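You operate a simulated robot arm through the tools that you are given. There is no shell and no other tool.

You run a simulated two-armed robot. Do the job below in one go: nothing can be reset, and whatever is moved stays where it is left.

## Task
Cool the steaming soak with cold to the yellow line, then press both rags and lay them on the ledge.
Fine: The soak is at 58 C: no hand goes in while it is over 50 C; run the cold in first. Press each rag on the slope till it is only damp, shut the tap and spill nothing.
Where things are to end (x, y in the base frame): white rag within 0.06 m of [0.5, 0.12]; yellow rag within 0.06 m of [0.68, 0.12].

Only the result counts: the job must be done as asked and must still hold three seconds after the hand-in. Knocking over, shifting, dropping, spilling or breaking anything else fails it.

## Robot
Two 7-joint arms with two-finger parallel grippers on one trunk that stands fixed in place. Base frame: the origin is at the foot of the trunk, x ahead of it, y to its left, z up. Lengths are in m, angles in rad, forces in N, time in s.
The left shoulder is at [0.07, 0.163, 1.113], the right one opposite. With the tool pointing down near the work surface each hand reaches from about 0.3 to 0.86 m from the base axis, measured 20 degrees to its own side. Payload 3.43 kg a hand.
The tool frame of a hand sits at the grasp point between the pads (the TCP): z along the fingers, y along the line on which they close. The tips reach 0.034 m beyond it. Largest opening 0.128 m; finger width 0.024, thickness 0.012; the body of the gripper, 0.048 by 0.13 m, starts 0.096 m behind the TCP.
Orientation is that of the tool frame in the base frame, as a unit quaternion [x, y, z, w]. With the fingers straight down and closing along the base's y, the tool's x points along the base's -x, its y along +y and its z along -z.

## Interface
- The arms move only by the tool arm_command. It takes "left_plan", "right_plan" or both (then of equal length, played together; a hand with none holds still); each is a list of rows, each a list of 7 numbers: the opening, from 0 (shut) to 1 (fully open), then the shift along the tool's x, y, z in cm, then the turn, a rotation vector about the tool's x, y, z in rad. In form: [[hand, dx, dy, dz, ax, ay, az], ...]. A call has 1 to 20 rows; each row is the pose to reach, as a shift and turn from the pose commanded when the call began, along the tool's axes at that moment. A row lasts 0.2 s, in which the tool goes at most 0.05 m and 0.15 rad; a call with a longer step from one row to the next is refused whole, and so is a gripper value outside its range. A pose out of reach is approached as far as the arm can. The call stops where the force on the tool passes 50 N (or 10 N more than at its start, if that is more) or the arm is blocked; 0.2 s more then pass. The fingers move at their own pace (about 0.153 m/s each) and stop on an object; they squeeze with about 33 N. The grip force told is the motor's: it shows also when the fingers shut on nothing. Time passes only in rows, and 0.2 s behind the last, so rows that repeat a pose let the fingers close. It gives the time, the measured TCP pose, the force on the tool (base axes), the opening and the grip force at its end, in the units of the frame above (readings bear some noise), with the torque about the TCP (base axes, N m) and any sound that the robot's microphone picked up.
- Cameras (640 x 400 px; columns grow to the right, rows downward): "scene" is now at [0.1355, -0.0261, 1.3409]; the picture's right is [-0.29, -0.96, 0.00], its down [-0.55, 0.17, -0.82] and it looks along [0.78, -0.24, -0.57] (base axes); focal length 215 px, centre (320, 200). "left" rides on the left gripper at [0.076, 0.011, -0.16] in its tool frame; the picture's right is [-0.15, 0.99, 0.00], its down [-0.88, -0.13, -0.46] and it looks along [-0.45, -0.07, 0.89] (tool axes); focal length 234 px, centre (320, 200). "right" rides on the right gripper at [0.076, -0.011, -0.16] in its tool frame; the picture's right is [0.15, 0.99, 0.00], its down [-0.88, 0.13, -0.46] and it looks along [-0.45, 0.07, 0.89] (tool axes); focal length 234 px, centre (320, 200). There is no depth. A picture from a camera that has moved, and an enlarged one, comes with that camera's place and axes in the base frame and with its lens.
- camera(camera): a new picture of that camera. The clock stands still meanwhile.
- lift_body(by): slides the trunk up (or, below 0, down) by that many m; the arms and the scene camera ride with it, the base frame stays. It gives what a move gives, with no picture.
- head_to(pan, tilt): turns the head with the scene camera to pan (to the left, within 1.501 rad either way) and tilt (down, from -0.506 to 1.204), counted from straight ahead of the robot. It gives what a move gives.
- inspect(camera, box): a new picture of the part [left, top, right, bottom] of that camera's present view, enlarged. The clock stands still meanwhile.
- close_job(): hands the job in; it is judged then, once.

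Nothing tells you positions but the pictures and the camera data. Unless the task says otherwise, let go and move clear before handing in.

The tools are called as name(argument=value, ...) on one line, values as JSON. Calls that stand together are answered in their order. arm_command: Moves the arms, as the interface text tells. Its arguments: {"type":"object","properties":{"left_plan":{"type":"array","items":{"type":"array","items":{"type":"number"}}},"right_plan":{"type":"array","items":{"type":"array","items":{"type":"number"}}}},"required":[]} The other tools are called the same way: lift_body (by) slides the trunk up or down; head_to (pan, tilt) turns the head that bears the scene camera; camera (camera) takes a picture; inspect (camera, box) takes an enlarged picture of a part of a camera's view; close_job () hands the job in.

At the start:

```text
t: 0.0
left_eef_pos: [0.7235, 0.0441, 1.2283]
left_tcp_rot: [-0.001, 1.0, 0.0, 0.001]
left_force: [-0.1, 0.0, 0.1]
left_torque: [0.0, 0.01, 0.03]
left_finger_gap: 0.1281
left_grip_force: 0.1
right_eef_pos: [0.4775, -0.4156, 1.2363]
right_tcp_rot: [-0.001, 1.0, 0.0, 0.0]
right_force: [0.6, 0.8, 0.1]
right_torque: [-0.02, 0.02, -0.01]
right_finger_gap: 0.128
right_grip_force: 0.0
trunk travel left (down, up): [-0.591, 0.349]
head pan, tilt: [-0.293, 0.611]
```

scene: 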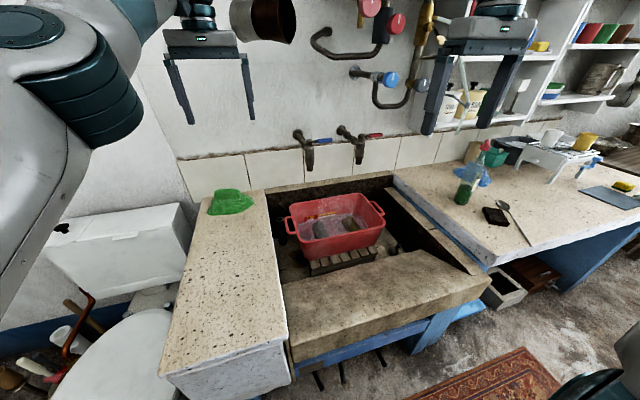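
right: 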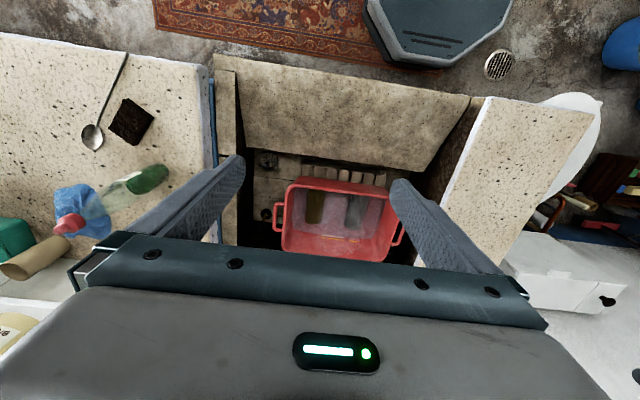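
left: 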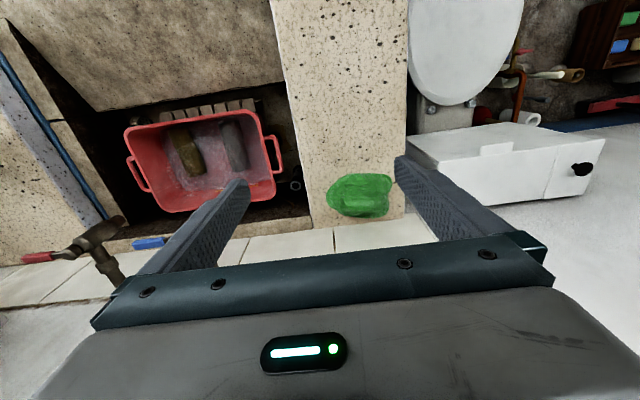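

I see a stone sink with a red basin on a slatted stand, two rags in it, two taps on the wall (blue and red handles), a stone ledge to the left with a green cloth on it, and a sloped front to the sink. I'll look closer before moving anything.

inspect(camera="scene", box=[260, 110, 420, 290])

inspect(camera="left", box=[100, 80, 320, 280])

inspect(camera="right", box=[220, 60, 500, 280])

inspect(camera="scene", box=[160, 170, 500, 400])

```text
2.22 times, centred on (340, 200) of scene
camera zoom: at [0.1355, -0.0261, 1.3409], right [-0.29, -0.96, 0.0], down [-0.55, 0.17, -0.82], along [0.78, -0.24, -0.57], focal length 478 px, centre (276, 200)
```

zoom: 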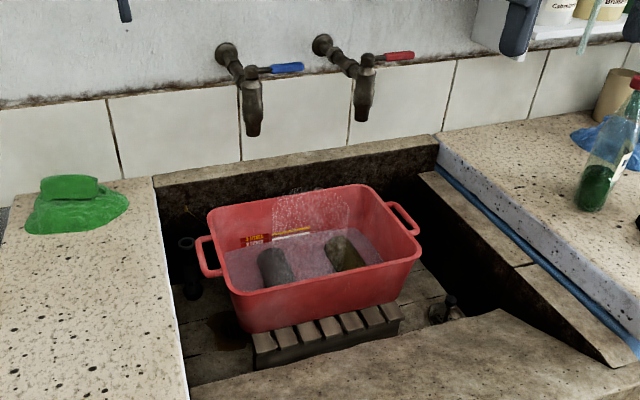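

```text
2.00 times, centred on (210, 180) of left
camera zoom: at [0.648, 0.0561, 1.3877], right [0.15, 0.99, 0.0], down [0.88, -0.13, 0.46], along [0.45, -0.07, -0.89], focal length 468 px, centre (540, 240)
```

zoom: 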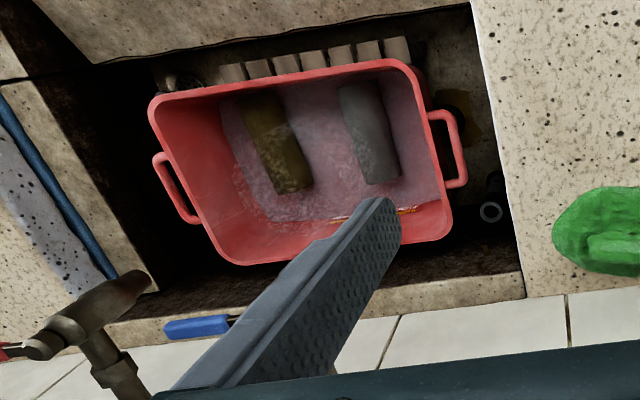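

```text
1.82 times, centred on (360, 170) of right
camera zoom: at [0.4012, -0.4265, 1.396], right [-0.15, 0.99, 0.0], down [0.88, 0.13, 0.46], along [0.45, 0.07, -0.89], focal length 426 px, centre (247, 254)
```

zoom: 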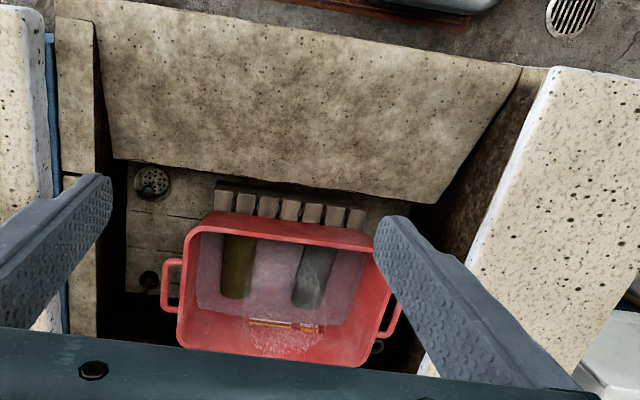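

```text
1.74 times, centred on (330, 285) of scene
camera zoom: at [0.1355, -0.0261, 1.3409], right [-0.29, -0.96, 0.0], down [-0.55, 0.17, -0.82], along [0.78, -0.24, -0.57], focal length 374 px, centre (303, 52)
```

zoom: 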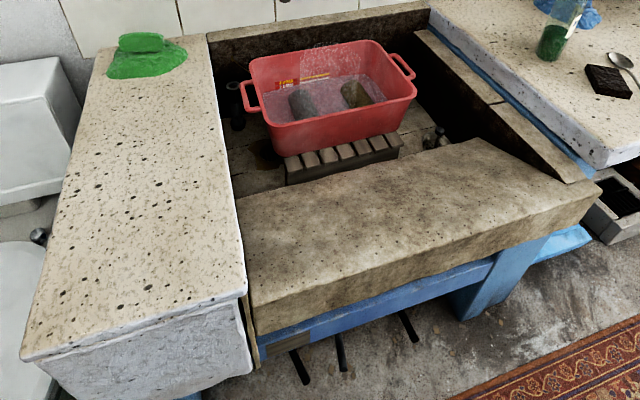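

The basin rim sits around x 0.70–0.95, y −0.13 to −0.46, z about 0.76, with the cold (blue) tap lever near (0.84, −0.25, 1.08). I'll zoom in on the tap, the yellow line and the slope.

inspect(camera="scene", box=[285, 180, 389, 245])

inspect(camera="scene", box=[285, 115, 397, 185])

inspect(camera="right", box=[260, 150, 420, 270])

head_to(pan=-0.2, tilt=0.85)

camera(camera="scene")

```text
6.15 times, centred on (337, 212) of scene
camera zoom: at [0.1355, -0.0261, 1.3409], right [-0.29, -0.96, 0.0], down [-0.55, 0.17, -0.82], along [0.78, -0.24, -0.57], focal length 1325 px, centre (215, 123)
```

zoom: 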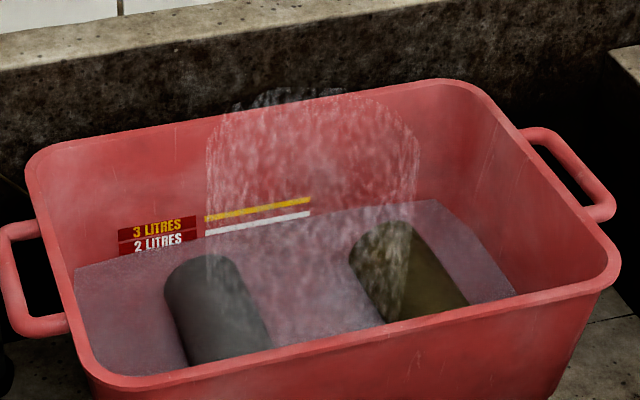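

```text
5.71 times, centred on (341, 150) of scene
camera zoom: at [0.1355, -0.0261, 1.3409], right [-0.29, -0.96, 0.0], down [-0.55, 0.17, -0.82], along [0.78, -0.24, -0.57], focal length 1230 px, centre (200, 486)
```

zoom: 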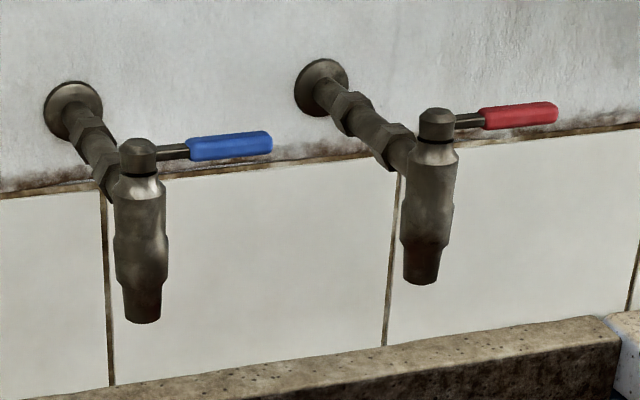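

```text
3.33 times, centred on (340, 210) of right
camera zoom: at [0.4012, -0.4265, 1.396], right [-0.15, 0.99, 0.0], down [0.88, 0.13, 0.46], along [0.45, 0.07, -0.89], focal length 781 px, centre (253, 167)
```

zoom: 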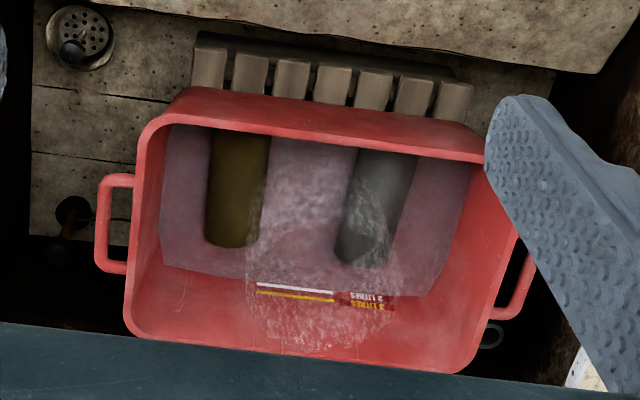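

```text
t: 0.8
left_eef_pos: [0.7232, 0.0449, 1.2275]
left_tcp_rot: [0.0, 1.0, 0.0, 0.0]
left_force: [1.2, -0.2, -0.2]
left_torque: [0.0, 0.03, 0.01]
left_finger_gap: 0.128
left_grip_force: 0.0
right_eef_pos: [0.4768, -0.4172, 1.2364]
right_tcp_rot: [0.001, 1.0, 0.001, 0.0]
right_force: [-0.3, 0.2, 0.2]
right_torque: [-0.02, 0.02, 0.0]
right_finger_gap: 0.1278
right_grip_force: 0.2
trunk travel left (down, up): [-0.591, 0.349]
head pan, tilt: [-0.201, 0.85]
```

```text
taken
camera scene: at [0.1278, -0.0163, 1.321], right [-0.2, -0.98, 0.0], down [-0.74, 0.15, -0.66], along [0.65, -0.13, -0.75], focal length 215 px, centre (320, 200)
```

scene: 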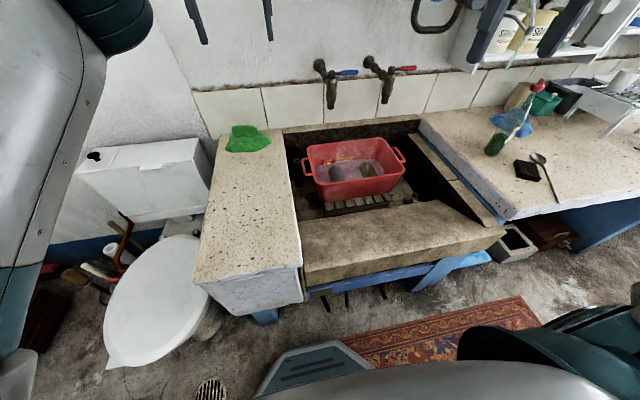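

Estimates: the basin markings show a white line at 2 L (current level) and yellow at 3 L. The stone slope runs from x≈0.38 (z≈0.715) down to x≈0.62 (z≈0.645), and the ledge top is at z≈0.78. I'll check the wall above the tap for clearance before moving the right hand there.

head_to(pan=-0.3, tilt=0.25)

camera(camera="scene")

```text
t: 1.8
left_eef_pos: [0.7241, 0.0445, 1.2266]
left_tcp_rot: [0.0, 1.0, 0.0, -0.001]
left_force: [-0.6, 0.2, -0.3]
left_torque: [0.03, 0.02, -0.02]
left_finger_gap: 0.1279
left_grip_force: 0.1
right_eef_pos: [0.478, -0.4155, 1.2361]
right_tcp_rot: [0.001, 1.0, 0.0, -0.001]
right_force: [-0.7, 1.2, -1.4]
right_torque: [0.04, -0.02, -0.02]
right_finger_gap: 0.1282
right_grip_force: 0.0
trunk travel left (down, up): [-0.591, 0.349]
head pan, tilt: [-0.3, 0.25]
```

```text
taken
camera scene: at [0.1404, -0.0283, 1.3739], right [-0.3, -0.96, 0.0], down [-0.24, 0.07, -0.97], along [0.93, -0.29, -0.25], focal length 215 px, centre (320, 200)
```

scene: 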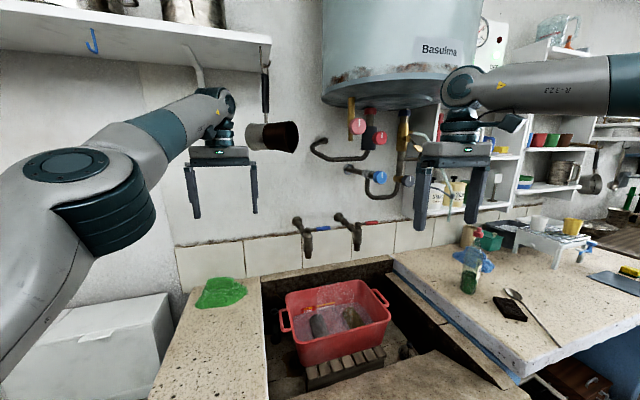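

The wall has a boiler with pipes above the tap (lowest parts near z 1.2 at y≈−0.5, and about 1.33 at y≈−0.3), so I'll come in with the right hand tilted about 45° and shut. First I'll bring it to a standoff in front of the tap.

arm_command(right_plan=[[0, -3.71, 2.46, -0.23, 0, -0.131, 0], [0, -7.42, 4.92, -0.46, 0, -0.262, 0], [0, -11.13, 7.38, -0.69, 0, -0.393, 0], [0, -14.83, 9.84, -0.91, 0, -0.523, 0], [0, -18.54, 12.3, -1.14, 0, -0.654, 0], [0, -22.25, 14.76, -1.37, 0, -0.785, 0]])

camera(camera="scene")

camera(camera="right")

camera(camera="left")

```text
t: 3.2
left_eef_pos: [0.7249, 0.0448, 1.2262]
left_tcp_rot: [0.0, 1.0, 0.0, -0.001]
left_force: [1.2, 0.2, 0.4]
left_torque: [0.0, 0.04, 0.0]
left_finger_gap: 0.1281
left_grip_force: 0.0
right_eef_pos: [0.7019, -0.2708, 1.2485]
right_tcp_rot: [0.0, 0.924, 0.0, 0.382]
right_force: [-0.3, 0.5, 0.4]
right_torque: [0.0, -0.02, -0.01]
right_finger_gap: 0.0001
right_grip_force: 32.6
trunk travel left (down, up): [-0.591, 0.349]
head pan, tilt: [-0.3, 0.25]
```

```text
taken
camera scene: at [0.142, -0.0276, 1.3738], right [-0.3, -0.96, 0.0], down [-0.24, 0.07, -0.97], along [0.93, -0.29, -0.25], focal length 215 px, centre (320, 200)
```

scene: 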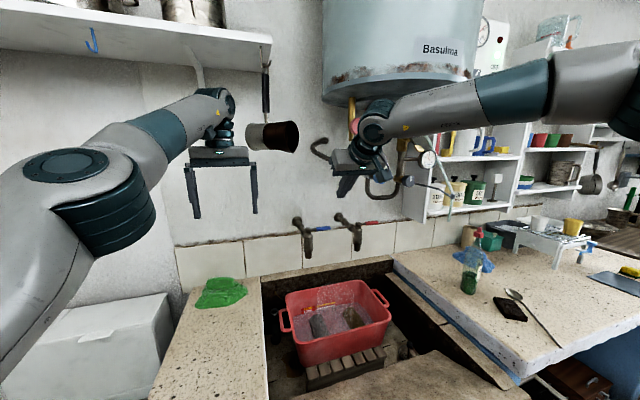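

```text
taken
camera right: at [0.5356, -0.2821, 1.3077], right [-0.1, 0.99, -0.1], down [0.3, 0.13, 0.94], along [0.95, 0.07, -0.31], focal length 234 px, centre (320, 200)
```

right: 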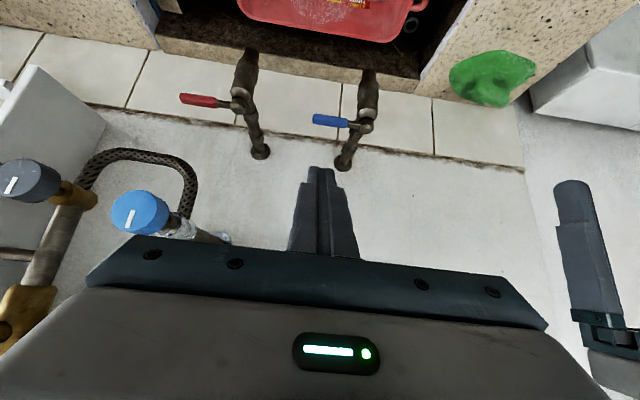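

```text
taken
camera left: at [0.6501, 0.0567, 1.3859], right [0.15, 0.99, 0.0], down [0.88, -0.13, 0.45], along [0.45, -0.07, -0.89], focal length 234 px, centre (320, 200)
```

left: 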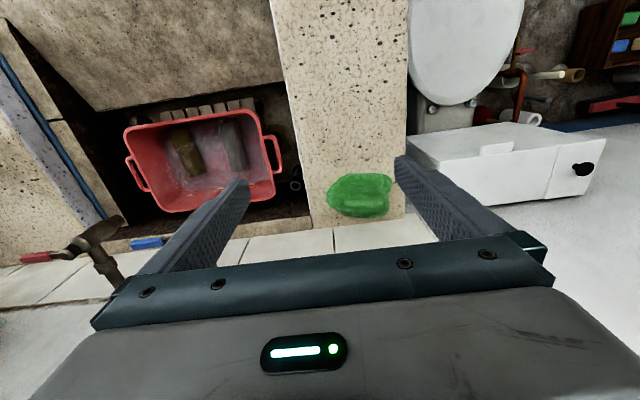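

The right camera confirms the lever: tip at (0.84, −0.284), pivot near (0.835, −0.20). I'll bring the closed fingers over it and stop above and behind it.

arm_command(right_plan=[[0, 0, 0.1, 4.63, 0, 0, 0], [0, 0, 0.2, 9.27, 0, 0, 0], [0, 0, 0.3, 13.9, 0, 0, 0], [0, -3.18, 0.3, 17.46, 0, 0, 0], [0, -6.4, 0.3, 21.04, 0, 0, 0]])

camera(camera="right")

camera(camera="scene")

camera(camera="left")

```text
t: 4.4
left_eef_pos: [0.7241, 0.0427, 1.2276]
left_tcp_rot: [0.0, 1.0, 0.0, 0.0]
left_force: [0.7, -1.1, -0.5]
left_torque: [0.03, 0.0, 0.01]
left_finger_gap: 0.128
left_grip_force: 0.1
right_eef_pos: [0.8727, -0.2803, 1.1375]
right_tcp_rot: [0.002, 0.924, 0.0, 0.383]
right_force: [-0.1, -0.2, -0.4]
right_torque: [0.0, -0.04, -0.01]
right_finger_gap: 0.0
right_grip_force: 32.9
right hand out of reach, approached as far as the arm can: row 5
trunk travel left (down, up): [-0.591, 0.349]
head pan, tilt: [-0.3, 0.25]
```

```text
taken
camera right: at [0.7056, -0.2901, 1.1975], right [-0.1, 0.99, -0.1], down [0.3, 0.13, 0.95], along [0.95, 0.07, -0.31], focal length 234 px, centre (320, 200)
```

right: 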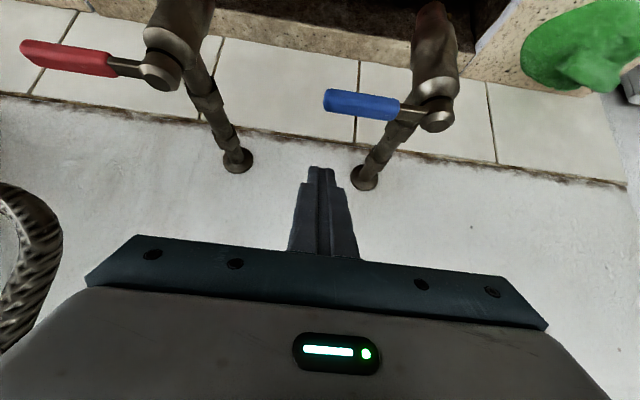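

```text
taken
camera scene: at [0.1411, -0.0293, 1.3739], right [-0.3, -0.96, 0.0], down [-0.24, 0.07, -0.97], along [0.93, -0.29, -0.25], focal length 215 px, centre (320, 200)
```

scene: 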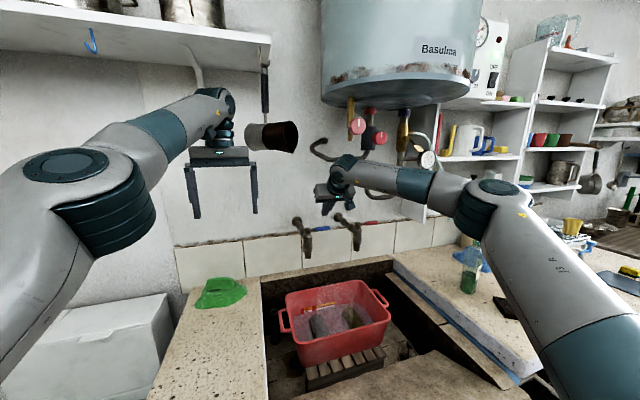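

```text
taken
camera left: at [0.6492, 0.0545, 1.3866], right [0.15, 0.99, 0.0], down [0.88, -0.13, 0.46], along [0.45, -0.07, -0.89], focal length 234 px, centre (320, 200)
```

left: 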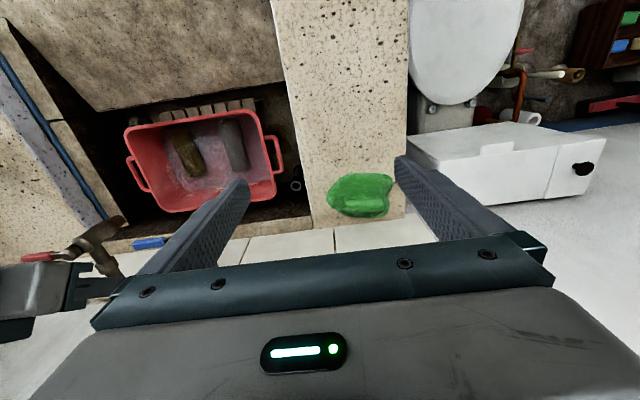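

The arm ran out of reach about 2 cm short behind the lever, because the shoulder is low relative to the hand. I'll back the hand out and down, raise the trunk a little, and try again while staying well under the boiler.

arm_command(right_plan=[[0, 3.4, 0, -3.4, 0, 0, 0], [0, 6.43, 0, -7.14, 0, 0, 0], [0, 11.03, 0, -8.2, 0, 0, 0], [0, 15.9, 0, -8.13, 0, 0, 0], [0, 20.57, 0, -7.14, 0, 0, 0]])

lift_body(by=0.12)

camera(camera="scene")

camera(camera="right")

```text
t: 5.6
left_eef_pos: [0.7242, 0.0443, 1.2273]
left_tcp_rot: [0.001, 1.0, 0.0, 0.0]
left_force: [0.2, 0.8, 0.4]
left_torque: [-0.02, -0.01, 0.01]
left_finger_gap: 0.1281
left_grip_force: 0.0
right_eef_pos: [0.6745, -0.28, 1.0486]
right_tcp_rot: [0.0, 0.924, 0.0, 0.383]
right_force: [-0.5, 0.2, -0.1]
right_torque: [0.01, -0.01, 0.03]
right_finger_gap: 0.0
right_grip_force: 33.4
trunk travel left (down, up): [-0.591, 0.349]
head pan, tilt: [-0.3, 0.25]
```

```text
t: 7.1
left_eef_pos: [0.7242, 0.0448, 1.3473]
left_tcp_rot: [-0.001, 1.0, 0.0, 0.0]
left_force: [0.0, -1.2, -0.7]
left_torque: [0.02, 0.03, -0.02]
left_finger_gap: 0.128
left_grip_force: 0.2
right_eef_pos: [0.6744, -0.2791, 1.1677]
right_tcp_rot: [-0.001, 0.924, 0.0, 0.382]
right_force: [0.4, -0.4, -0.5]
right_torque: [-0.02, 0.02, -0.03]
right_finger_gap: 0.0
right_grip_force: 33.6
trunk travel left (down, up): [-0.711, 0.229]
head pan, tilt: [-0.3, 0.25]
```

```text
taken
camera scene: at [0.1406, -0.0283, 1.4939], right [-0.3, -0.96, 0.0], down [-0.24, 0.07, -0.97], along [0.93, -0.29, -0.25], focal length 215 px, centre (320, 200)
```

scene: 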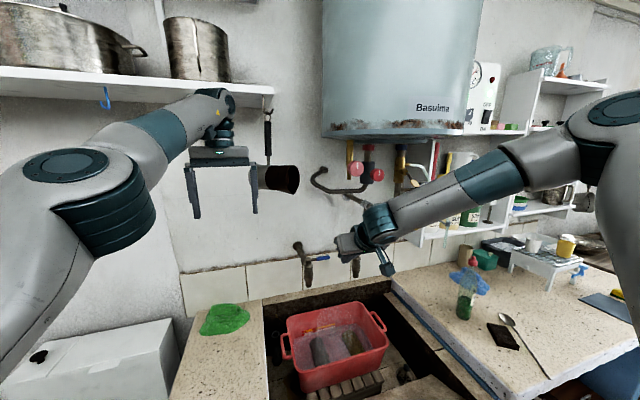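

```text
taken
camera right: at [0.5079, -0.2905, 1.2269], right [-0.1, 0.99, -0.1], down [0.3, 0.13, 0.94], along [0.95, 0.07, -0.31], focal length 234 px, centre (320, 200)
```

right: 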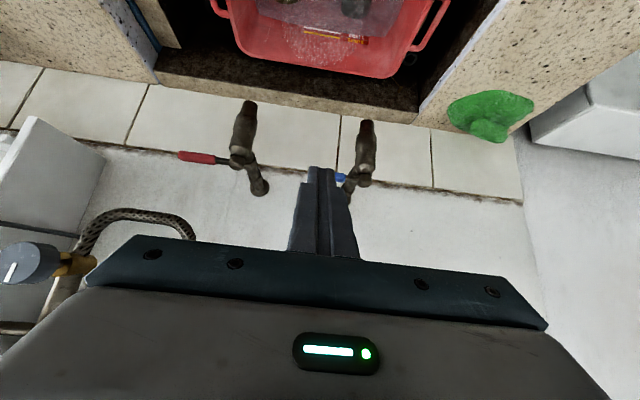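

The trunk is up 12 cm and the wrist has plenty of room under the boiler. I'll go forward again to just above and behind the lever.

arm_command(right_plan=[[0, -2.54, 0.3, 3.38, 0, 0, 0], [0, -5.09, 0.6, 6.75, 0, 0, 0], [0, -7.63, 0.9, 10.13, 0, 0, 0], [0, -10.61, 1.1, 13.43, 0, 0, 0], [0, -13.64, 1.1, 16.85, 0, 0, 0], [0, -13.64, 1.1, 16.85, 0, 0, 0]])

camera(camera="right")

camera(camera="scene")

```text
t: 8.5
left_eef_pos: [0.723, 0.044, 1.3473]
left_tcp_rot: [0.001, 1.0, 0.0, 0.0]
left_force: [0.1, 0.0, 0.9]
left_torque: [-0.01, 0.0, 0.01]
left_finger_gap: 0.1279
left_grip_force: 0.0
right_eef_pos: [0.8724, -0.2795, 1.1497]
right_tcp_rot: [-0.001, 0.924, 0.0, 0.383]
right_force: [-0.5, 0.0, -0.5]
right_torque: [-0.03, 0.01, -0.01]
right_finger_gap: 0.0001
right_grip_force: 32.7
right hand out of reach, approached as far as the arm can: row 5, 6
trunk travel left (down, up): [-0.711, 0.229]
head pan, tilt: [-0.3, 0.25]
```

```text
taken
camera right: at [0.7049, -0.2905, 1.2086], right [-0.1, 0.99, -0.1], down [0.3, 0.13, 0.95], along [0.95, 0.07, -0.31], focal length 234 px, centre (320, 200)
```

right: 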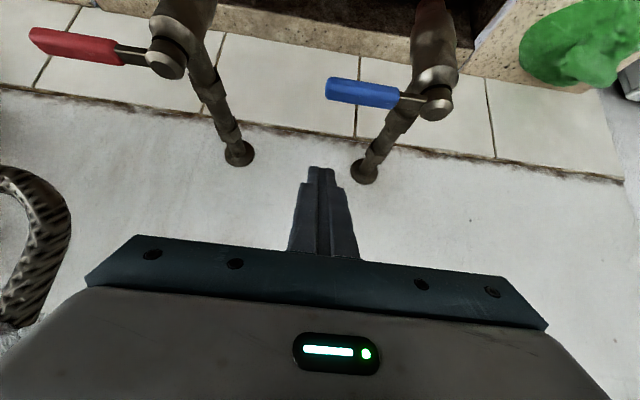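

```text
taken
camera scene: at [0.1385, -0.028, 1.4943], right [-0.3, -0.96, 0.0], down [-0.23, 0.07, -0.97], along [0.93, -0.29, -0.25], focal length 215 px, centre (320, 200)
```

scene: 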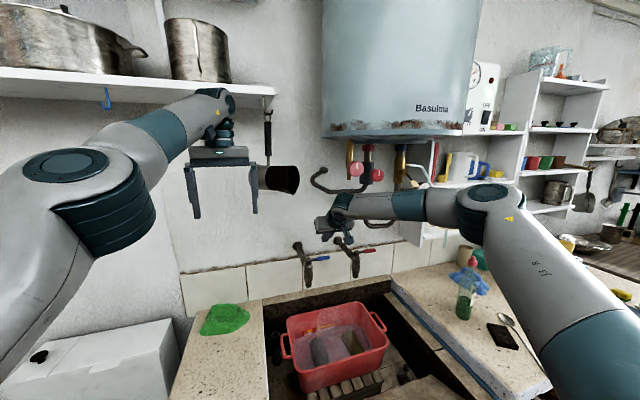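

Reach stops again near x≈0.872 at this height, so I'll come in from the side instead. The hand will go low through the gap between the blue lever's tip and the red tap (y≈−0.33), which also keeps the wrist lower.

arm_command(right_plan=[[0, 3.39, 0, -3.39, 0, 0, 0], [0, 6.72, -1, -6.72, 0, 0, 0], [0, 8.49, -5, -7.07, 0, 0, 0], [0, 11.67, -5, -3.89, 0, 0, 0], [0, 13.08, -5, -2.47, 0, 0, 0], [0, 9.9, -5, 0.71, 0, 0, 0], [0, 6.72, -5, 3.89, 0, 0, 0], [0, 3.54, -5, 7.07, 0, 0, 0]])

camera(camera="right")

camera(camera="scene")

```text
t: 10.3
left_eef_pos: [0.7234, 0.0435, 1.3462]
left_tcp_rot: [0.001, 1.0, -0.001, -0.001]
left_force: [-0.2, -1.3, -0.6]
left_torque: [-0.03, -0.02, -0.01]
left_finger_gap: 0.128
left_grip_force: 0.0
right_eef_pos: [0.8836, -0.3355, 1.0796]
right_tcp_rot: [0.0, 0.924, 0.001, 0.383]
right_force: [0.0, 0.4, -0.9]
right_torque: [0.0, 0.02, 0.04]
right_finger_gap: 0.0002
right_grip_force: 33.4
right hand out of reach, approached as far as the arm can: row 8
trunk travel left (down, up): [-0.711, 0.229]
head pan, tilt: [-0.3, 0.25]
```

```text
taken
camera right: at [0.7161, -0.3479, 1.1393], right [-0.1, 0.99, -0.1], down [0.3, 0.13, 0.94], along [0.95, 0.07, -0.31], focal length 234 px, centre (320, 200)
```

right: 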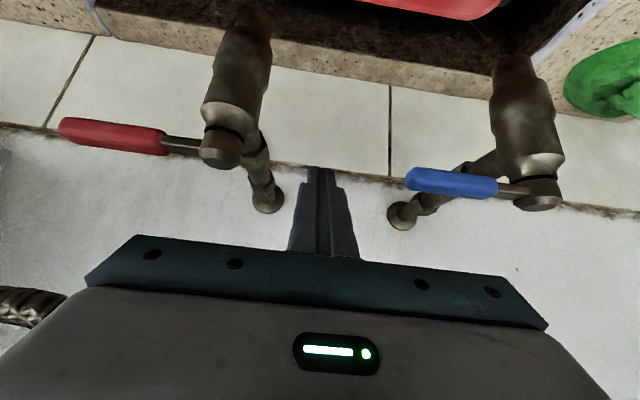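

```text
taken
camera scene: at [0.1405, -0.0287, 1.494], right [-0.3, -0.96, 0.0], down [-0.24, 0.07, -0.97], along [0.93, -0.29, -0.25], focal length 215 px, centre (320, 200)
```

scene: 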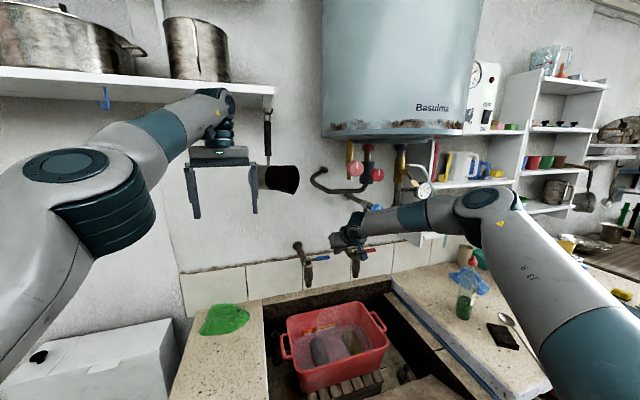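

From the side the hand gets to x≈0.884, and the lever's back face is near x≈0.847. I'll slide left so the fingers come in behind the lever end.

arm_command(right_plan=[[0, 0.3, 1.5, 0.3, 0, 0, 0], [0, 0.3, 3.0, 0.3, 0, 0, 0], [0, 0.3, 4.5, 0.3, 0, 0, 0], [0, 0.3, 6.0, 0.3, 0, 0, 0]])

camera(camera="right")

```text
t: 11.3
left_eef_pos: [0.7239, 0.0367, 1.3468]
left_tcp_rot: [0.0, 1.0, 0.003, 0.0]
left_force: [0.2, -0.3, 0.3]
left_torque: [0.06, -0.01, 0.01]
left_finger_gap: 0.1283
left_grip_force: 0.1
right_eef_pos: [0.8592, -0.3016, 1.0832]
right_tcp_rot: [0.004, 0.924, 0.0, 0.383]
right_force: [0.1, -33.5, -1.0]
right_torque: [-0.07, -0.07, 0.55]
right_finger_gap: 0.0002
right_grip_force: 32.8
right hand out of reach, approached as far as the arm can: row 1, 2, 3, 4
trunk travel left (down, up): [-0.711, 0.229]
head pan, tilt: [-0.3, 0.25]
```

```text
taken
camera right: at [0.6922, -0.3114, 1.1423], right [-0.09, 0.99, -0.1], down [0.3, 0.13, 0.95], along [0.95, 0.06, -0.31], focal length 234 px, centre (320, 200)
```

right: 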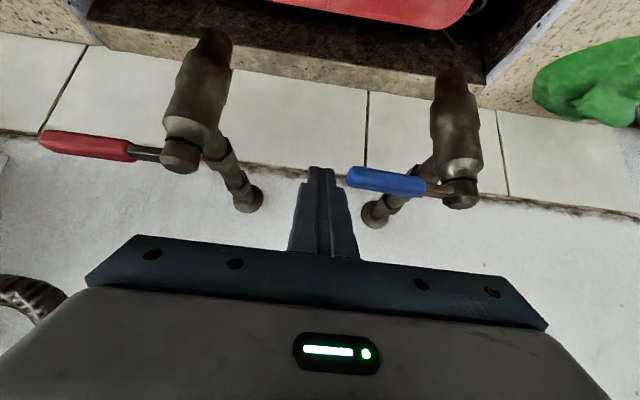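

The hand slid back along its reach limit and bumped the lever's end, so it isn't behind it. I'll back off and turn the hand about 35° so it points forward and left, in line with the forearm, which should give more reach.

arm_command(right_plan=[[0, 0.7, -2.0, -0.7, 0, 0, 0], [0, 3.0, -4.5, -3.0, 0, 0, 0], [0, 5.6, -6.0, -5.6, 0, 0, 0], [0, 7.0, -6.0, -7.0, -0.1, 0, -0.1], [0, 7.0, -6.0, -7.0, -0.2, 0, -0.2], [0, 7.0, -6.0, -7.0, -0.3, 0, -0.3], [0, 7.0, -6.0, -7.0, -0.424, 0, -0.424]])

camera(camera="right")

camera(camera="scene")

```text
refused: row 7 steps farther than a row can; nothing moved
```

```text
taken
camera right: at [0.6922, -0.3114, 1.1423], right [-0.09, 0.99, -0.1], down [0.3, 0.13, 0.95], along [0.95, 0.06, -0.31], focal length 234 px, centre (320, 200)
```

right: 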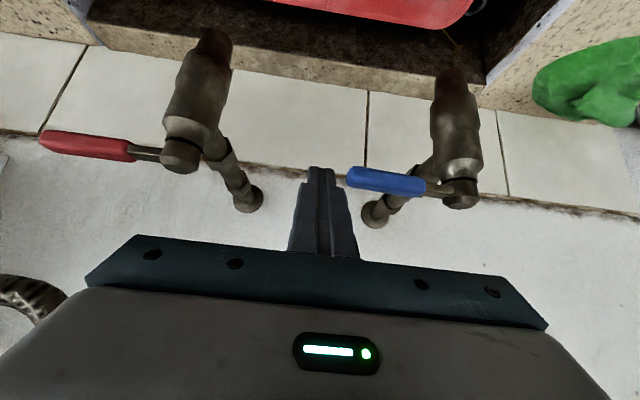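

```text
taken
camera scene: at [0.1406, -0.0381, 1.4938], right [-0.3, -0.95, -0.01], down [-0.24, 0.08, -0.97], along [0.92, -0.29, -0.25], focal length 215 px, centre (320, 200)
```

scene: 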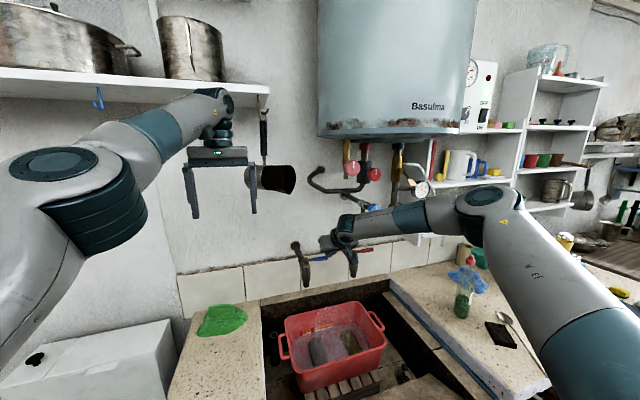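

The step was refused because one turn was too large; nothing moved. I'll repeat it with smaller turns.

arm_command(right_plan=[[0, 0.7, -2.0, -0.7, 0, 0, 0], [0, 3.0, -4.5, -3.0, 0, 0, 0], [0, 5.6, -6.0, -5.6, 0, 0, 0], [0, 7.0, -6.0, -7.0, -0.09, 0, -0.09], [0, 7.0, -6.0, -7.0, -0.18, 0, -0.18], [0, 7.0, -6.0, -7.0, -0.27, 0, -0.27], [0, 7.0, -6.0, -7.0, -0.36, 0, -0.36], [0, 7.0, -6.0, -7.0, -0.424, 0, -0.424]])

camera(camera="right")

camera(camera="scene")

```text
t: 13.1
left_eef_pos: [0.7235, 0.0475, 1.3482]
left_tcp_rot: [0.0, 1.0, -0.001, 0.0]
left_force: [0.3, 1.8, 0.4]
left_torque: [-0.07, 0.0, -0.01]
left_finger_gap: 0.1282
left_grip_force: 0.1
right_eef_pos: [0.7383, -0.3162, 1.0825]
right_tcp_rot: [-0.266, 0.884, 0.104, 0.37]
right_force: [0.6, 0.0, 0.6]
right_torque: [-0.06, 0.03, -0.05]
right_finger_gap: 0.0
right_grip_force: 33.5
right hand out of reach, approached as far as the arm can: row 7, 8
trunk travel left (down, up): [-0.711, 0.229]
head pan, tilt: [-0.3, 0.25]
```

```text
taken
camera right: at [0.6043, -0.4169, 1.1394], right [-0.63, 0.77, -0.12], down [0.17, 0.28, 0.94], along [0.76, 0.57, -0.31], focal length 234 px, centre (320, 200)
```

right: 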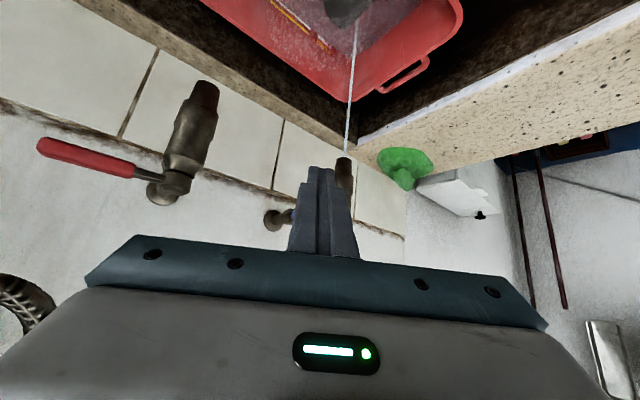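

```text
taken
camera scene: at [0.1394, -0.0254, 1.4943], right [-0.3, -0.96, 0.0], down [-0.24, 0.07, -0.97], along [0.93, -0.29, -0.25], focal length 215 px, centre (320, 200)
```

scene: 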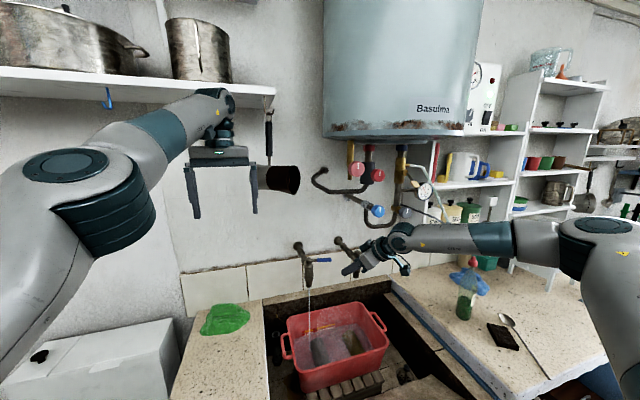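

The cold tap is now running a thin stream: dragging off the lever's end opened it slightly. I'll check that the stream lands in the basin, and check the lever angle.

inspect(camera="scene", box=[270, 230, 400, 310])

inspect(camera="scene", box=[270, 290, 400, 400])

inspect(camera="right", box=[240, 0, 480, 200])

camera(camera="left")

```text
4.92 times, centred on (335, 270) of scene
camera zoom: at [0.1394, -0.0254, 1.4943], right [-0.3, -0.96, 0.0], down [-0.24, 0.07, -0.97], along [0.93, -0.29, -0.25], focal length 1060 px, centre (246, -145)
```

zoom: 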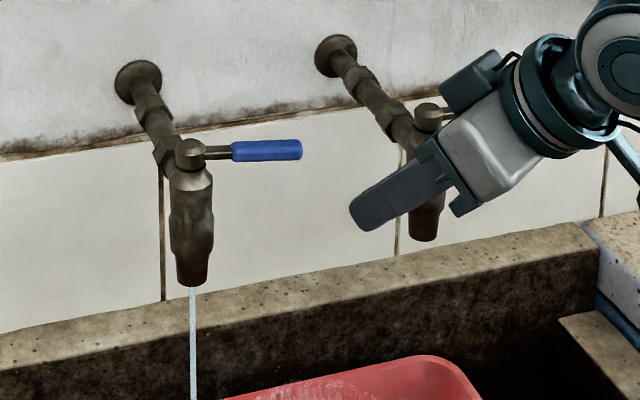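

```text
3.64 times, centred on (335, 345) of scene
camera zoom: at [0.1394, -0.0254, 1.4943], right [-0.3, -0.96, 0.0], down [-0.24, 0.07, -0.97], along [0.93, -0.29, -0.25], focal length 783 px, centre (266, -327)
```

zoom: 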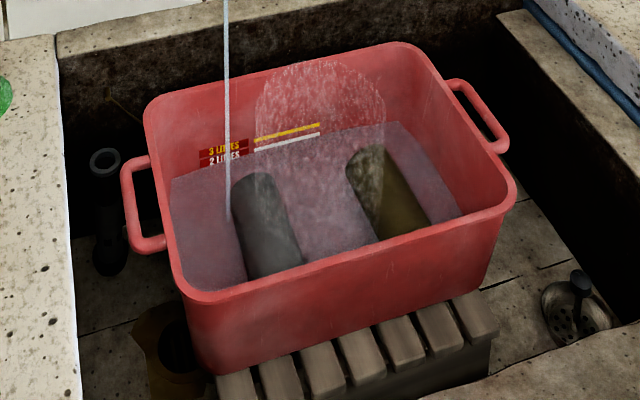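

```text
2.00 times, centred on (360, 100) of right
camera zoom: at [0.6043, -0.4169, 1.1394], right [-0.63, 0.77, -0.12], down [0.17, 0.28, 0.94], along [0.76, 0.57, -0.31], focal length 468 px, centre (240, 400)
```

zoom: 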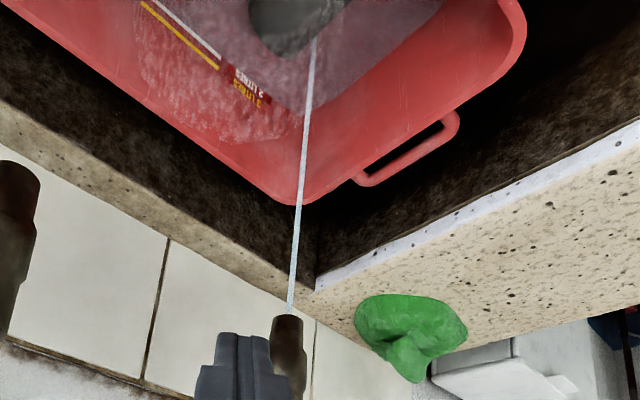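

```text
taken
camera left: at [0.6475, 0.0591, 1.5074], right [0.15, 0.99, 0.0], down [0.88, -0.13, 0.46], along [0.45, -0.07, -0.89], focal length 234 px, centre (320, 200)
```

left: 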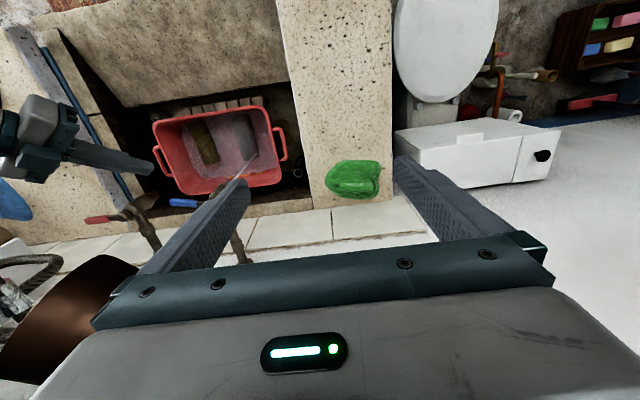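

Good: the stream falls inside the basin, and pulling the lever toward me opens the tap. The level is still at the white line and the flow is slow, so I'll place the right hand squarely on the robot side of the lever, ready to push it shut, while the basin fills.

arm_command(right_plan=[[0, -0.37, 0.79, 0.58, 0.082, 0.001, 0.082], [0, -0.75, 1.57, 1.15, 0.165, 0.003, 0.164], [0, -1.12, 2.36, 1.73, 0.247, 0.004, 0.245], [0, -1.5, 3.14, 2.3, 0.33, 0.006, 0.327], [0, -1.87, 3.93, 2.88, 0.412, 0.007, 0.409]])

head_to(pan=-0.35, tilt=0.6)

camera(camera="right")

camera(camera="scene")

```text
t: 14.3
left_eef_pos: [0.723, 0.0474, 1.3474]
left_tcp_rot: [-0.001, 1.0, 0.0, 0.001]
left_force: [0.3, 0.1, -0.2]
left_torque: [-0.05, 0.01, 0.01]
left_finger_gap: 0.1279
left_grip_force: 0.1
right_eef_pos: [0.7465, -0.2656, 1.0707]
right_tcp_rot: [-0.011, 0.925, 0.001, 0.38]
right_force: [-0.1, -0.6, -0.9]
right_torque: [-0.03, -0.02, 0.0]
right_finger_gap: 0.0
right_grip_force: 32.4
trunk travel left (down, up): [-0.711, 0.229]
head pan, tilt: [-0.3, 0.25]
```

```text
t: 15.1
left_eef_pos: [0.7232, 0.0447, 1.348]
left_tcp_rot: [0.0, 1.0, 0.0, 0.0]
left_force: [-0.2, 0.4, -0.2]
left_torque: [0.0, 0.0, 0.0]
left_finger_gap: 0.1281
left_grip_force: 0.0
right_eef_pos: [0.7475, -0.268, 1.0708]
right_tcp_rot: [-0.009, 0.925, 0.002, 0.379]
right_force: [0.6, 0.5, -0.6]
right_torque: [-0.06, 0.03, 0.0]
right_finger_gap: 0.0
right_grip_force: 32.8
trunk travel left (down, up): [-0.711, 0.229]
head pan, tilt: [-0.351, 0.6]
```

```text
taken
camera right: at [0.5808, -0.2822, 1.131], right [-0.12, 0.99, -0.11], down [0.3, 0.14, 0.94], along [0.94, 0.08, -0.32], focal length 234 px, centre (320, 200)
```

right: 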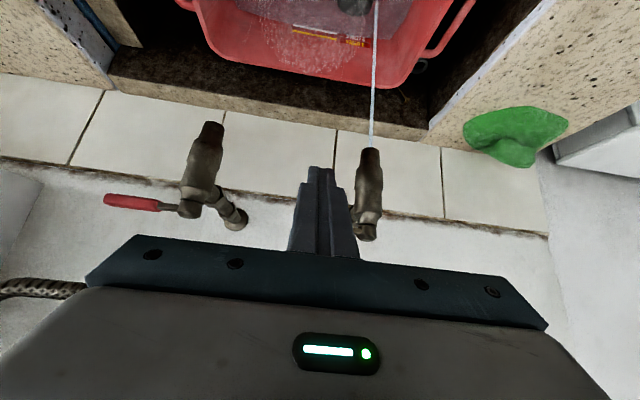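

```text
taken
camera scene: at [0.1342, -0.0315, 1.4619], right [-0.34, -0.94, 0.0], down [-0.53, 0.19, -0.83], along [0.78, -0.28, -0.56], focal length 215 px, centre (320, 200)
```

scene: 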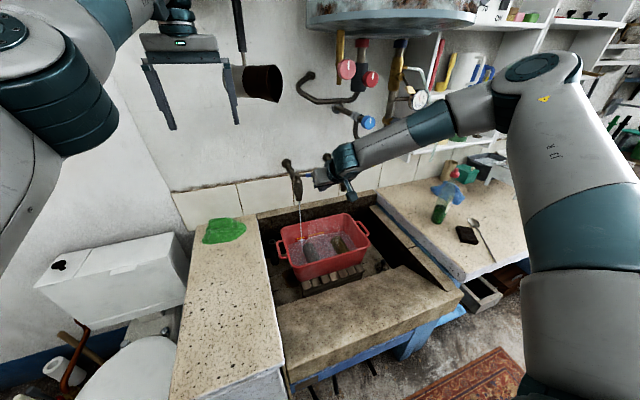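

inspect(camera="scene", box=[270, 210, 374, 275])

inspect(camera="scene", box=[275, 145, 371, 205])

```text
6.15 times, centred on (322, 242) of scene
camera zoom: at [0.1342, -0.0315, 1.4619], right [-0.34, -0.94, 0.0], down [-0.53, 0.19, -0.83], along [0.78, -0.28, -0.56], focal length 1325 px, centre (308, -62)
```

zoom: 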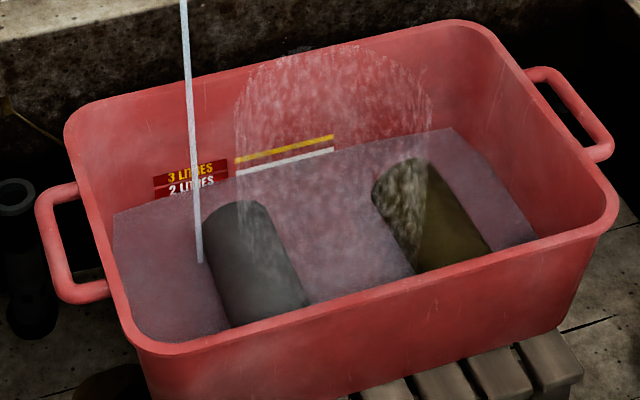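

```text
6.67 times, centred on (323, 175) of scene
camera zoom: at [0.1342, -0.0315, 1.4619], right [-0.34, -0.94, 0.0], down [-0.53, 0.19, -0.83], along [0.78, -0.28, -0.56], focal length 1435 px, centre (300, 367)
```

zoom: 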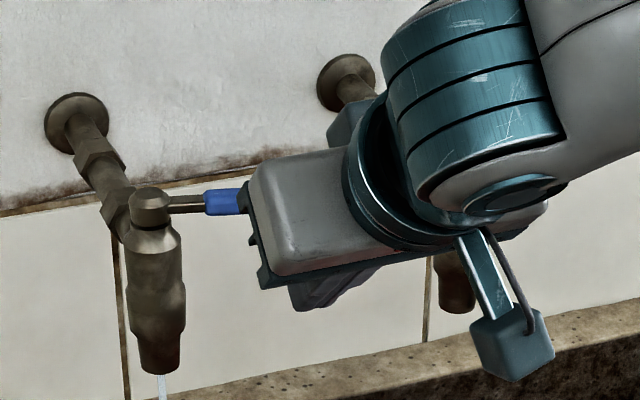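

The level is right at the white line. I'll let it run a few seconds to gauge the rate.

arm_command(right_plan=[[0, 0, 0, 0, 0, 0, 0], [0, 0, 0, 0, 0, 0, 0], [0, 0, 0, 0, 0, 0, 0], [0, 0, 0, 0, 0, 0, 0], [0, 0, 0, 0, 0, 0, 0], [0, 0, 0, 0, 0, 0, 0], [0, 0, 0, 0, 0, 0, 0], [0, 0, 0, 0, 0, 0, 0], [0, 0, 0, 0, 0, 0, 0], [0, 0, 0, 0, 0, 0, 0], [0, 0, 0, 0, 0, 0, 0], [0, 0, 0, 0, 0, 0, 0], [0, 0, 0, 0, 0, 0, 0], [0, 0, 0, 0, 0, 0, 0], [0, 0, 0, 0, 0, 0, 0], [0, 0, 0, 0, 0, 0, 0], [0, 0, 0, 0, 0, 0, 0], [0, 0, 0, 0, 0, 0, 0], [0, 0, 0, 0, 0, 0, 0], [0, 0, 0, 0, 0, 0, 0]])

inspect(camera="scene", box=[290, 220, 338, 250])

inspect(camera="scene", box=[270, 210, 374, 275])

```text
t: 19.3
left_eef_pos: [0.7237, 0.0439, 1.3471]
left_tcp_rot: [0.0, 1.0, 0.0, 0.0]
left_force: [0.5, -0.2, -0.1]
left_torque: [-0.03, 0.03, -0.01]
left_finger_gap: 0.1279
left_grip_force: 0.1
right_eef_pos: [0.7469, -0.2674, 1.0715]
right_tcp_rot: [-0.01, 0.925, 0.002, 0.38]
right_force: [0.1, -0.8, 0.4]
right_torque: [-0.01, 0.01, 0.02]
right_finger_gap: 0.0
right_grip_force: 32.8
trunk travel left (down, up): [-0.711, 0.229]
head pan, tilt: [-0.351, 0.6]
```

```text
13.33 times, centred on (314, 235) of scene
camera zoom: at [0.1342, -0.031, 1.4618], right [-0.34, -0.94, 0.0], down [-0.53, 0.19, -0.82], along [0.77, -0.28, -0.57], focal length 2870 px, centre (400, -267)
```

zoom: 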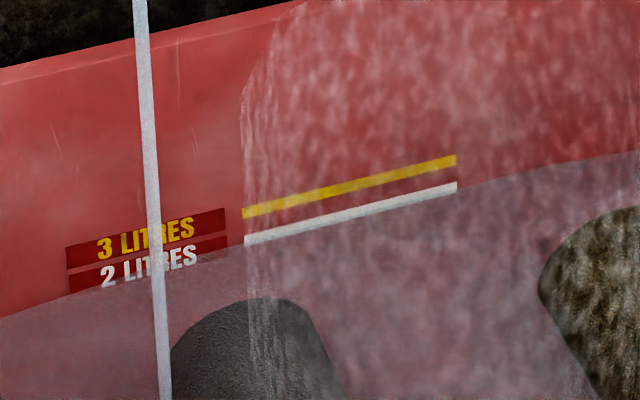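

```text
6.15 times, centred on (322, 242) of scene
camera zoom: at [0.1342, -0.031, 1.4618], right [-0.34, -0.94, 0.0], down [-0.53, 0.19, -0.82], along [0.77, -0.28, -0.57], focal length 1325 px, centre (308, -62)
```

zoom: 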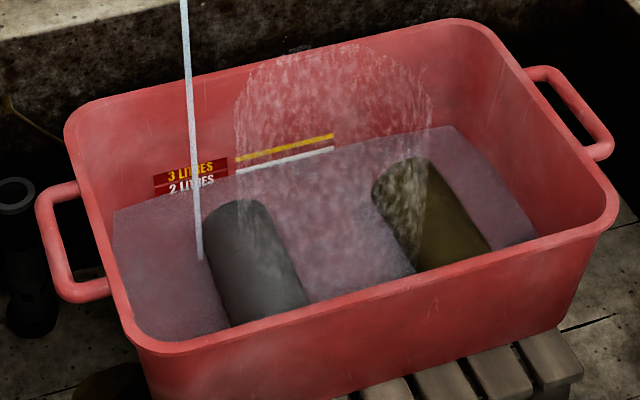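

The rate is slow: roughly 2 px per 4 s in this zoom, with about 12 px between white and yellow. I'll hold for about 12 s and look again.

arm_command(right_plan=[[0, 0, 0, 0, 0, 0, 0], [0, 0, 0, 0, 0, 0, 0], [0, 0, 0, 0, 0, 0, 0], [0, 0, 0, 0, 0, 0, 0], [0, 0, 0, 0, 0, 0, 0], [0, 0, 0, 0, 0, 0, 0], [0, 0, 0, 0, 0, 0, 0], [0, 0, 0, 0, 0, 0, 0], [0, 0, 0, 0, 0, 0, 0], [0, 0, 0, 0, 0, 0, 0], [0, 0, 0, 0, 0, 0, 0], [0, 0, 0, 0, 0, 0, 0], [0, 0, 0, 0, 0, 0, 0], [0, 0, 0, 0, 0, 0, 0], [0, 0, 0, 0, 0, 0, 0], [0, 0, 0, 0, 0, 0, 0], [0, 0, 0, 0, 0, 0, 0], [0, 0, 0, 0, 0, 0, 0], [0, 0, 0, 0, 0, 0, 0], [0, 0, 0, 0, 0, 0, 0]])

inspect(camera="scene", box=[290, 220, 338, 250])

arm_command(right_plan=[[0, 0, 0, 0, 0, 0, 0], [0, 0, 0, 0, 0, 0, 0], [0, 0, 0, 0, 0, 0, 0], [0, 0, 0, 0, 0, 0, 0], [0, 0, 0, 0, 0, 0, 0], [0, 0, 0, 0, 0, 0, 0], [0, 0, 0, 0, 0, 0, 0], [0, 0, 0, 0, 0, 0, 0], [0, 0, 0, 0, 0, 0, 0], [0, 0, 0, 0, 0, 0, 0], [0, 0, 0, 0, 0, 0, 0], [0, 0, 0, 0, 0, 0, 0], [0, 0, 0, 0, 0, 0, 0], [0, 0, 0, 0, 0, 0, 0], [0, 0, 0, 0, 0, 0, 0], [0, 0, 0, 0, 0, 0, 0], [0, 0, 0, 0, 0, 0, 0], [0, 0, 0, 0, 0, 0, 0], [0, 0, 0, 0, 0, 0, 0], [0, 0, 0, 0, 0, 0, 0]])

inspect(camera="scene", box=[290, 220, 338, 250])

```text
t: 23.5
left_eef_pos: [0.7238, 0.0442, 1.3469]
left_tcp_rot: [0.0, 1.0, 0.0, 0.0]
left_force: [1.2, -0.4, 0.3]
left_torque: [-0.01, -0.02, 0.03]
left_finger_gap: 0.1279
left_grip_force: 0.0
right_eef_pos: [0.7471, -0.267, 1.0716]
right_tcp_rot: [-0.01, 0.925, 0.002, 0.38]
right_force: [0.2, -0.6, -0.5]
right_torque: [0.01, -0.03, 0.01]
right_finger_gap: 0.0002
right_grip_force: 33.1
trunk travel left (down, up): [-0.711, 0.229]
head pan, tilt: [-0.351, 0.6]
```

```text
13.33 times, centred on (314, 235) of scene
camera zoom: at [0.1342, -0.031, 1.4618], right [-0.34, -0.94, 0.0], down [-0.53, 0.19, -0.82], along [0.77, -0.28, -0.57], focal length 2870 px, centre (400, -267)
```

zoom: 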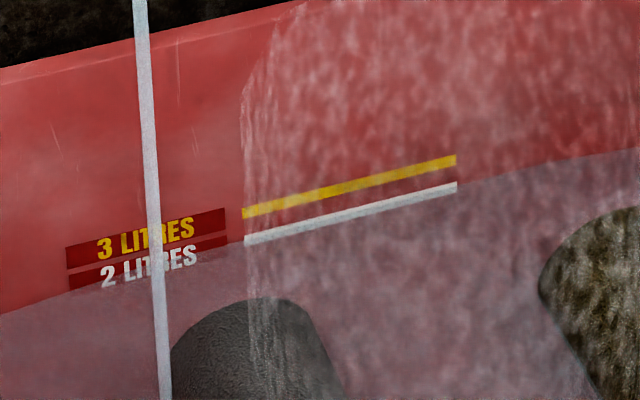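

```text
t: 27.7
left_eef_pos: [0.7246, 0.0452, 1.3468]
left_tcp_rot: [0.0, 1.0, 0.001, -0.001]
left_force: [-0.2, 0.4, -0.1]
left_torque: [-0.03, -0.03, -0.02]
left_finger_gap: 0.1279
left_grip_force: 0.1
right_eef_pos: [0.7474, -0.268, 1.0707]
right_tcp_rot: [-0.009, 0.925, 0.001, 0.379]
right_force: [0.4, -0.2, -0.5]
right_torque: [-0.01, -0.01, -0.01]
right_finger_gap: 0.0001
right_grip_force: 33.2
trunk travel left (down, up): [-0.711, 0.229]
head pan, tilt: [-0.351, 0.6]
```

```text
13.33 times, centred on (314, 235) of scene
camera zoom: at [0.1342, -0.031, 1.4618], right [-0.34, -0.94, 0.0], down [-0.53, 0.19, -0.82], along [0.77, -0.28, -0.57], focal length 2870 px, centre (400, -267)
```

zoom: 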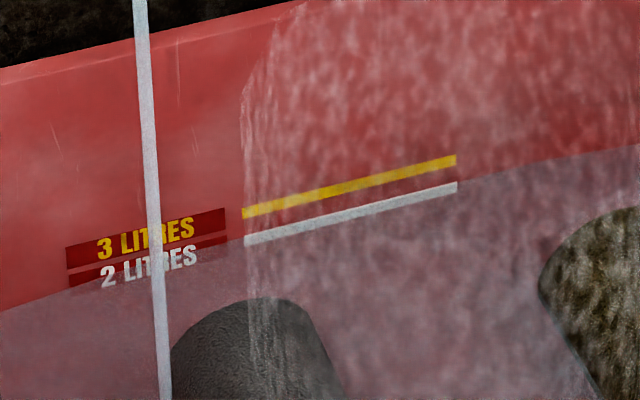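

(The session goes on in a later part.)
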